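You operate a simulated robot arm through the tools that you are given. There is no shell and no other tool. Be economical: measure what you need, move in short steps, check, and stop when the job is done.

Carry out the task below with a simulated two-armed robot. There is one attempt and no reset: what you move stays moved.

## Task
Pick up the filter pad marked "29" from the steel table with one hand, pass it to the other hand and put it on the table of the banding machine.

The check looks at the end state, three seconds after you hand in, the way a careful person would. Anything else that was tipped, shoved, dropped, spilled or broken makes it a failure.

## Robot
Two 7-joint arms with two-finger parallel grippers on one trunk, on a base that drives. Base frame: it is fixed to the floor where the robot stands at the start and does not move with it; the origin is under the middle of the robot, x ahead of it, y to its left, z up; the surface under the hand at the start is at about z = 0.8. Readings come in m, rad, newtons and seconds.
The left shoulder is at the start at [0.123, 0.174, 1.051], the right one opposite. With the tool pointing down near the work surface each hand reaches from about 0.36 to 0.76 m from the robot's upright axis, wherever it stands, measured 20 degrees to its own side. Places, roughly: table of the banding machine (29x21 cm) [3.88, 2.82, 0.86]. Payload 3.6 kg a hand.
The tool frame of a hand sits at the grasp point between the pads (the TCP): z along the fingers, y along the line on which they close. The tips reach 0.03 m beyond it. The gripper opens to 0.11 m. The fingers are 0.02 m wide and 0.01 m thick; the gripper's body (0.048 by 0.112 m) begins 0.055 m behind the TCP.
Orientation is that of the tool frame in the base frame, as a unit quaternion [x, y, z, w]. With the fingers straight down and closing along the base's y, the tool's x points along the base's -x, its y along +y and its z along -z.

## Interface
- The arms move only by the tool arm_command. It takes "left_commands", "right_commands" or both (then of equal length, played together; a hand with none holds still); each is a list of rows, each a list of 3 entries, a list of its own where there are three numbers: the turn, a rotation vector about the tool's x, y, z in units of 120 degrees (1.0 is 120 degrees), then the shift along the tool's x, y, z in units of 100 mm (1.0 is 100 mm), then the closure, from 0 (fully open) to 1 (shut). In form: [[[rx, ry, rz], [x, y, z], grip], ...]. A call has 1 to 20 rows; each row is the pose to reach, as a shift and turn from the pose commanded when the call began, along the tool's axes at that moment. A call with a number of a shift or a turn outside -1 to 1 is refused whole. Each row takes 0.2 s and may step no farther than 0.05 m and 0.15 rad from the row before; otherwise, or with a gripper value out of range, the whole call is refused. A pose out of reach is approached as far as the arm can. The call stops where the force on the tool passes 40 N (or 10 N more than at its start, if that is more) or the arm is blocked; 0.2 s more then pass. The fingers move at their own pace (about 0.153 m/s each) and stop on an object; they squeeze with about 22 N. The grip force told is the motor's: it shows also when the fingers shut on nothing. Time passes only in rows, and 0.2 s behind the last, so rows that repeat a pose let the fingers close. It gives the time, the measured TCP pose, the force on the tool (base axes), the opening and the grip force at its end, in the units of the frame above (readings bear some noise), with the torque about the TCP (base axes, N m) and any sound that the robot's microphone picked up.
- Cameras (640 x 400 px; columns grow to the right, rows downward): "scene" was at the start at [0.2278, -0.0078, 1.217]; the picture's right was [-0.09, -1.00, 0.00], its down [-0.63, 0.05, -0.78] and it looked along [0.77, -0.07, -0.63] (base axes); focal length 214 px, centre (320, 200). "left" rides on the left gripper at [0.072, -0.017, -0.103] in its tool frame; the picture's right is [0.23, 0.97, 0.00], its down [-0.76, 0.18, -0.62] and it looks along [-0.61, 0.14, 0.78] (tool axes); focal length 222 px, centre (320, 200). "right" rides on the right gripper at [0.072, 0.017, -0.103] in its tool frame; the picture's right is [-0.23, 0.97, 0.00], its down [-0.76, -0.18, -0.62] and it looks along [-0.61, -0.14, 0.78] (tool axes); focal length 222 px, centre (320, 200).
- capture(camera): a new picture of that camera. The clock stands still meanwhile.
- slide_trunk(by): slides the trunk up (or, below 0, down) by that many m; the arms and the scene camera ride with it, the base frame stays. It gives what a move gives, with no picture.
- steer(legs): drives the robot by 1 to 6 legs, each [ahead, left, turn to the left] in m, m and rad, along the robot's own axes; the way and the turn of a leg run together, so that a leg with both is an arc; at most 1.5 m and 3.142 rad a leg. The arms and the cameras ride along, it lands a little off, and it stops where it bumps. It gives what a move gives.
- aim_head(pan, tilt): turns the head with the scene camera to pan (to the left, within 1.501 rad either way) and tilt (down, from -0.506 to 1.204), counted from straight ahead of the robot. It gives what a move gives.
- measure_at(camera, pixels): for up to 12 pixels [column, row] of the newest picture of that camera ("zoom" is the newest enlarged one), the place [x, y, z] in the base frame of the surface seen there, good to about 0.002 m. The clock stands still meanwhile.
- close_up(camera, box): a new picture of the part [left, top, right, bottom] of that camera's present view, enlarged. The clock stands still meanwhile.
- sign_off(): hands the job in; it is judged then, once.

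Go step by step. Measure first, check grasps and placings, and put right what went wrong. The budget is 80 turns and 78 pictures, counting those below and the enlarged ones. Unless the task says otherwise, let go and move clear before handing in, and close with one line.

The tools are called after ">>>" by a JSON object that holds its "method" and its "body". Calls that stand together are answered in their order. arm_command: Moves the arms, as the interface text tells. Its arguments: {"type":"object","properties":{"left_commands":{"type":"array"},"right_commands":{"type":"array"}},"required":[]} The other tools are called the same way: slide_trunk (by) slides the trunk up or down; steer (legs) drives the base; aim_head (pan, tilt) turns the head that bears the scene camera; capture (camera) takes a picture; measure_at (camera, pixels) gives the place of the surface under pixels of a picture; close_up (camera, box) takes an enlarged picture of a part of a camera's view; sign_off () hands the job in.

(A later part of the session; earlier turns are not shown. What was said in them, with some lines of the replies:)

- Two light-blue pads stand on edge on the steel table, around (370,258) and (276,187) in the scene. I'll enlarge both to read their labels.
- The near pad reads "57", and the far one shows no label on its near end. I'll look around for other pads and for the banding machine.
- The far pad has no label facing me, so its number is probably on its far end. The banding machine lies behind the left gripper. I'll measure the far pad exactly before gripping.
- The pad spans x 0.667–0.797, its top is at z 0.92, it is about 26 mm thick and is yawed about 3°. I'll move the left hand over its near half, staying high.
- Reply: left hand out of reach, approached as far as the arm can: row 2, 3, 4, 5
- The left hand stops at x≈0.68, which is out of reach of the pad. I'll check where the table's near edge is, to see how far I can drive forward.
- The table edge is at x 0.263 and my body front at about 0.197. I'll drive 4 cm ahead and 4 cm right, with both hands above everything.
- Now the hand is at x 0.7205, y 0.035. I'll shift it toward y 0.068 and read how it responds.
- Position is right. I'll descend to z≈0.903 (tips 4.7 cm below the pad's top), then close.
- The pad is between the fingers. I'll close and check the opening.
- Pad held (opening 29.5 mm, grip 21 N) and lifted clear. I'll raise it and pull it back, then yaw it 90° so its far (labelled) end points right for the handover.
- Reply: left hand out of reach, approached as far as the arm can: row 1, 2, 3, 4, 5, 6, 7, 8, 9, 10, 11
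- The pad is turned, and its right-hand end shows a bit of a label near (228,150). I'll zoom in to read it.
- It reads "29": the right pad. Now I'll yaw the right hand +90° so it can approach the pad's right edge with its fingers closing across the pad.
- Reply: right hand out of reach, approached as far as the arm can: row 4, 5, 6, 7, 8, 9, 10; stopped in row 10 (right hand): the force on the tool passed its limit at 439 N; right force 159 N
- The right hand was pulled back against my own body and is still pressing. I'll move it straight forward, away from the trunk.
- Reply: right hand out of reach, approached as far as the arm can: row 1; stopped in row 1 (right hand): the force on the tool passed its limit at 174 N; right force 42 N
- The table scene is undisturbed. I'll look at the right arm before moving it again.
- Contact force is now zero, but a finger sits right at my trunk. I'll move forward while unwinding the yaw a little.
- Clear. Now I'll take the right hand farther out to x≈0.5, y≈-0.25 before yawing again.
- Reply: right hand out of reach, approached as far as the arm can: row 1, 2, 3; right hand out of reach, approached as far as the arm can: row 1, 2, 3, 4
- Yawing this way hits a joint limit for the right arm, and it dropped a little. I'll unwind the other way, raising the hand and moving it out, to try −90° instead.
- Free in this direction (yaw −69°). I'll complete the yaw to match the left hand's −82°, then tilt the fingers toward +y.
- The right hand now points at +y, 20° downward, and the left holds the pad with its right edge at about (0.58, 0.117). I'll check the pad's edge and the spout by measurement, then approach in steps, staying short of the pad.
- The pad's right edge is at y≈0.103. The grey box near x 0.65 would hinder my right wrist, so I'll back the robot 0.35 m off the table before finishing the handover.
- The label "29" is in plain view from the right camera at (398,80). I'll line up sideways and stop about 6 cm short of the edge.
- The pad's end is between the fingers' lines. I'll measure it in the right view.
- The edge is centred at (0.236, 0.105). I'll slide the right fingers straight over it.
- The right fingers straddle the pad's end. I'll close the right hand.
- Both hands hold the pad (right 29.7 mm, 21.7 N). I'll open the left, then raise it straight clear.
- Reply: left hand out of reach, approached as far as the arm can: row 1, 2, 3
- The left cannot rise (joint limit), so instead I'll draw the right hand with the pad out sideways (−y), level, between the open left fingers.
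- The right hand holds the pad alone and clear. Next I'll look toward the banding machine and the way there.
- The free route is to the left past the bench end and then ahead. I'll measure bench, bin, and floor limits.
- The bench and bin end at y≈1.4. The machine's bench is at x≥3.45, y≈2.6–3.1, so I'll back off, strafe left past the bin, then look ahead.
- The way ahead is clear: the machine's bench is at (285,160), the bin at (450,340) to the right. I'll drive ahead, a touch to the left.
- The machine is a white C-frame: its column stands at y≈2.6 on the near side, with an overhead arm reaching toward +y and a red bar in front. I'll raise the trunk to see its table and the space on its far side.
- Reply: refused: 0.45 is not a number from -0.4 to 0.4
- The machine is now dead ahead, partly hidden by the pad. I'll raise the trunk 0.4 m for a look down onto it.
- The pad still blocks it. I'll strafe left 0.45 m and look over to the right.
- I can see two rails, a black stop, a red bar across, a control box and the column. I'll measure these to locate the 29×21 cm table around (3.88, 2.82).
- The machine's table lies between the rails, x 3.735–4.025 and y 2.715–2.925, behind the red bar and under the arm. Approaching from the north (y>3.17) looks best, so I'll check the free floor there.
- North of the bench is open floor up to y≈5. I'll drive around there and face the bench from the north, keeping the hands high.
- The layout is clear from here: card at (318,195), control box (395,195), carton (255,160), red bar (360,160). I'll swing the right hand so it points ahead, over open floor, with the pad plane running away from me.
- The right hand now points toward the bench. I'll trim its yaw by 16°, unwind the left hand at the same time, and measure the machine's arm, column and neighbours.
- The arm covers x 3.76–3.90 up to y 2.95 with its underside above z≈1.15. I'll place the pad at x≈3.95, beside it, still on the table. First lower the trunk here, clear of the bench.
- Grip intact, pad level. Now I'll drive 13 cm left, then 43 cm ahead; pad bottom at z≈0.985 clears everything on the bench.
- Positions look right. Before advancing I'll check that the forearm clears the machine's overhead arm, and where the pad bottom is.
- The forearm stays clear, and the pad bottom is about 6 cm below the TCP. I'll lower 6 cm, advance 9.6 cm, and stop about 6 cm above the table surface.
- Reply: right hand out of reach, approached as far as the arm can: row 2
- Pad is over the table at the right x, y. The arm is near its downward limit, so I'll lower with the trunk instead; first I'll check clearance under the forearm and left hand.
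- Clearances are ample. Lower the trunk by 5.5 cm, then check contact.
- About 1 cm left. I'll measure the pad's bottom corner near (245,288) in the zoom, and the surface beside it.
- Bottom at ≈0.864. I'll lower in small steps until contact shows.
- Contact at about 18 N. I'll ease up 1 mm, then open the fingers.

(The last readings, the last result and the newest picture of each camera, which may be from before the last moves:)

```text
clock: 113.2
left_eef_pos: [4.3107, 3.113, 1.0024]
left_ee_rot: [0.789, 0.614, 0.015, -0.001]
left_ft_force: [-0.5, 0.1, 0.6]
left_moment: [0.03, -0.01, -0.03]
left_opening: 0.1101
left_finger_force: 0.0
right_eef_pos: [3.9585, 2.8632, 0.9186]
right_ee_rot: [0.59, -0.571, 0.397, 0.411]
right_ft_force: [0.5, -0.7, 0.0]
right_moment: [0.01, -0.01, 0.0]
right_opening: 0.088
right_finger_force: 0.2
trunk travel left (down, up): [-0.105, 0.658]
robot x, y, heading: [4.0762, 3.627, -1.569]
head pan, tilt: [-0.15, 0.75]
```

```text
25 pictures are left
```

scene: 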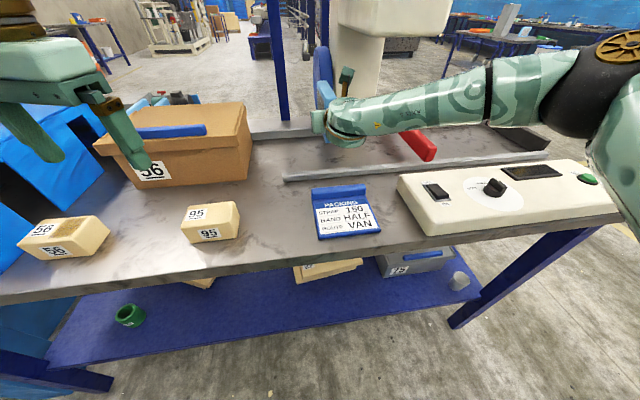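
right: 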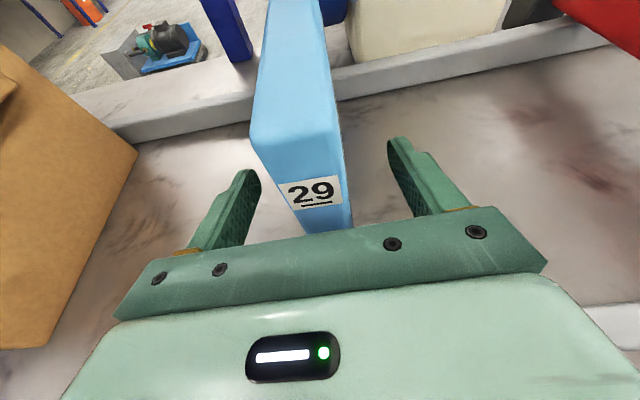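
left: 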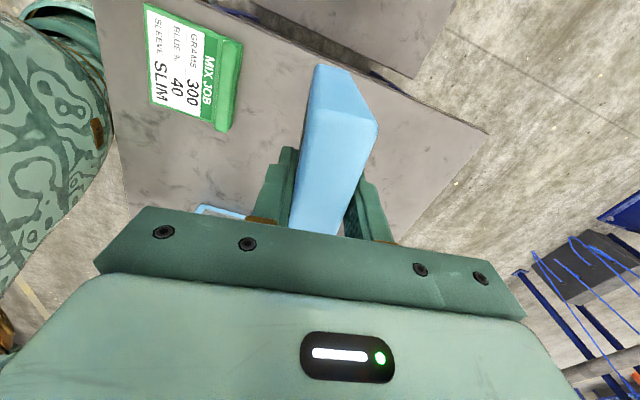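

The pad stands freely between the open fingers. I'll withdraw the hand straight back along its axis, then back the robot away.

>>> {"method": "arm_command", "body": {"right_commands": [[[0, 0, 0], [0, 0, -0.3], 0.2], [[0, 0, 0], [0, 0, -0.65], 0.2], [[0, 0, 0], [0, 0, -1.0], 0.2]]}}

>>> {"method": "capture", "body": {"camera": "right"}}

```text
clock: 114.0
left_eef_pos: [4.3116, 3.1133, 1.0033]
left_ee_rot: [0.789, 0.615, 0.014, 0.0]
left_ft_force: [1.0, -0.6, -1.6]
left_moment: [0.01, -0.02, 0.0]
left_opening: 0.1099
left_finger_force: 0.1
right_eef_pos: [3.9585, 2.9578, 0.955]
right_ee_rot: [0.588, -0.571, 0.398, 0.412]
right_ft_force: [-0.2, 0.1, 0.9]
right_moment: [-0.01, 0.02, 0.02]
right_opening: 0.0881
right_finger_force: 0.0
trunk travel left (down, up): [-0.105, 0.658]
robot x, y, heading: [4.0758, 3.6252, -1.568]
head pan, tilt: [-0.15, 0.75]
```

```text
24 pictures are left
```

right: 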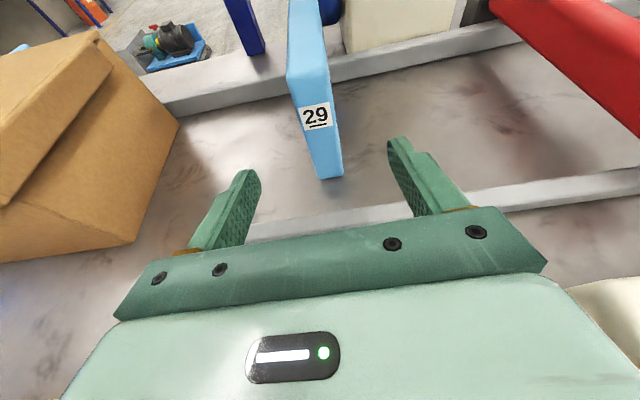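

The pad stands upright on the table between the rails. Raise slightly and back off.

>>> {"method": "slide_trunk", "body": {"by": 0.06}}

>>> {"method": "steer", "body": {"legs": [[-0.4, 0, 0]]}}

>>> {"method": "aim_head", "body": {"pan": 0.05, "tilt": 0.55}}

>>> {"method": "capture", "body": {"camera": "scene"}}

>>> {"method": "close_up", "body": {"camera": "right", "box": [160, 0, 480, 200]}}

```text
clock: 115.0
left_eef_pos: [4.31, 3.1123, 1.0611]
left_ee_rot: [0.789, 0.614, 0.015, 0.0]
left_ft_force: [-0.4, 0.2, -0.1]
left_moment: [0.03, -0.01, -0.01]
left_opening: 0.1101
left_finger_force: 0.0
right_eef_pos: [3.959, 2.9552, 1.0133]
right_ee_rot: [0.59, -0.571, 0.396, 0.411]
right_ft_force: [-1.0, 0.0, -0.1]
right_moment: [0.02, 0.01, 0.0]
right_opening: 0.0878
right_finger_force: 0.0
trunk travel left (down, up): [-0.165, 0.598]
robot x, y, heading: [4.0741, 3.6284, -1.568]
head pan, tilt: [-0.15, 0.75]
```

```text
clock: 117.5
left_eef_pos: [4.311, 3.5218, 1.064]
left_ee_rot: [0.788, 0.615, 0.013, 0.001]
left_ft_force: [-0.4, 0.2, 0.6]
left_moment: [-0.02, 0.01, 0.02]
left_opening: 0.1099
left_finger_force: 0.0
right_eef_pos: [3.9592, 3.3632, 1.0144]
right_ee_rot: [0.59, -0.569, 0.398, 0.411]
right_ft_force: [-0.1, 0.5, -0.8]
right_moment: [-0.02, 0.02, -0.02]
right_opening: 0.0881
right_finger_force: 0.1
trunk travel left (down, up): [-0.165, 0.598]
robot x, y, heading: [4.0728, 4.038, -1.564]
head pan, tilt: [-0.15, 0.75]
```

```text
clock: 118.3
left_eef_pos: [4.3105, 3.5222, 1.0624]
left_ee_rot: [0.788, 0.616, 0.014, 0.0]
left_ft_force: [0.2, -0.5, 0.0]
left_moment: [0.04, -0.02, 0.02]
left_opening: 0.11
left_finger_force: 0.1
right_eef_pos: [3.9601, 3.3625, 1.0141]
right_ee_rot: [0.59, -0.569, 0.399, 0.411]
right_ft_force: [-0.7, 0.8, 0.5]
right_moment: [-0.03, 0.01, 0.01]
right_opening: 0.0882
right_finger_force: 0.1
trunk travel left (down, up): [-0.165, 0.598]
robot x, y, heading: [4.0729, 4.0335, -1.566]
head pan, tilt: [0.051, 0.55]
```

```text
23 pictures are left
```

scene: 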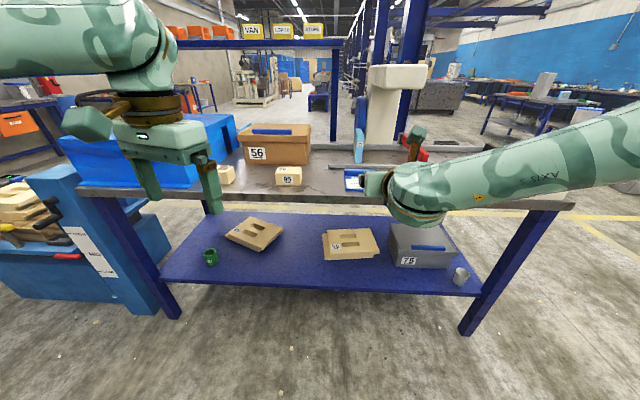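

```text
2.00 times, centred on (320, 100) of right
```

zoom: 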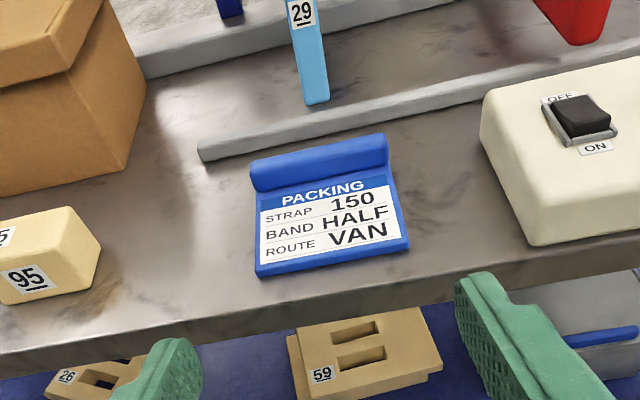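

Pad "29" stands upright between the rails on the machine's table. The card, blocks, carton and control box are untouched, and both hands are clear, so I'm handing in.

>>> {"method": "sign_off", "body": {}}

```text
The job is handed in.
```

Filter pad "29" was picked up with the left hand, passed to the right hand, and left standing upright on the banding machine's table. Nothing else on either table was disturbed in the pictures I checked. While turning, the right arm once pressed hard against the robot's own trunk (439 N at the peak) before I moved it clear.
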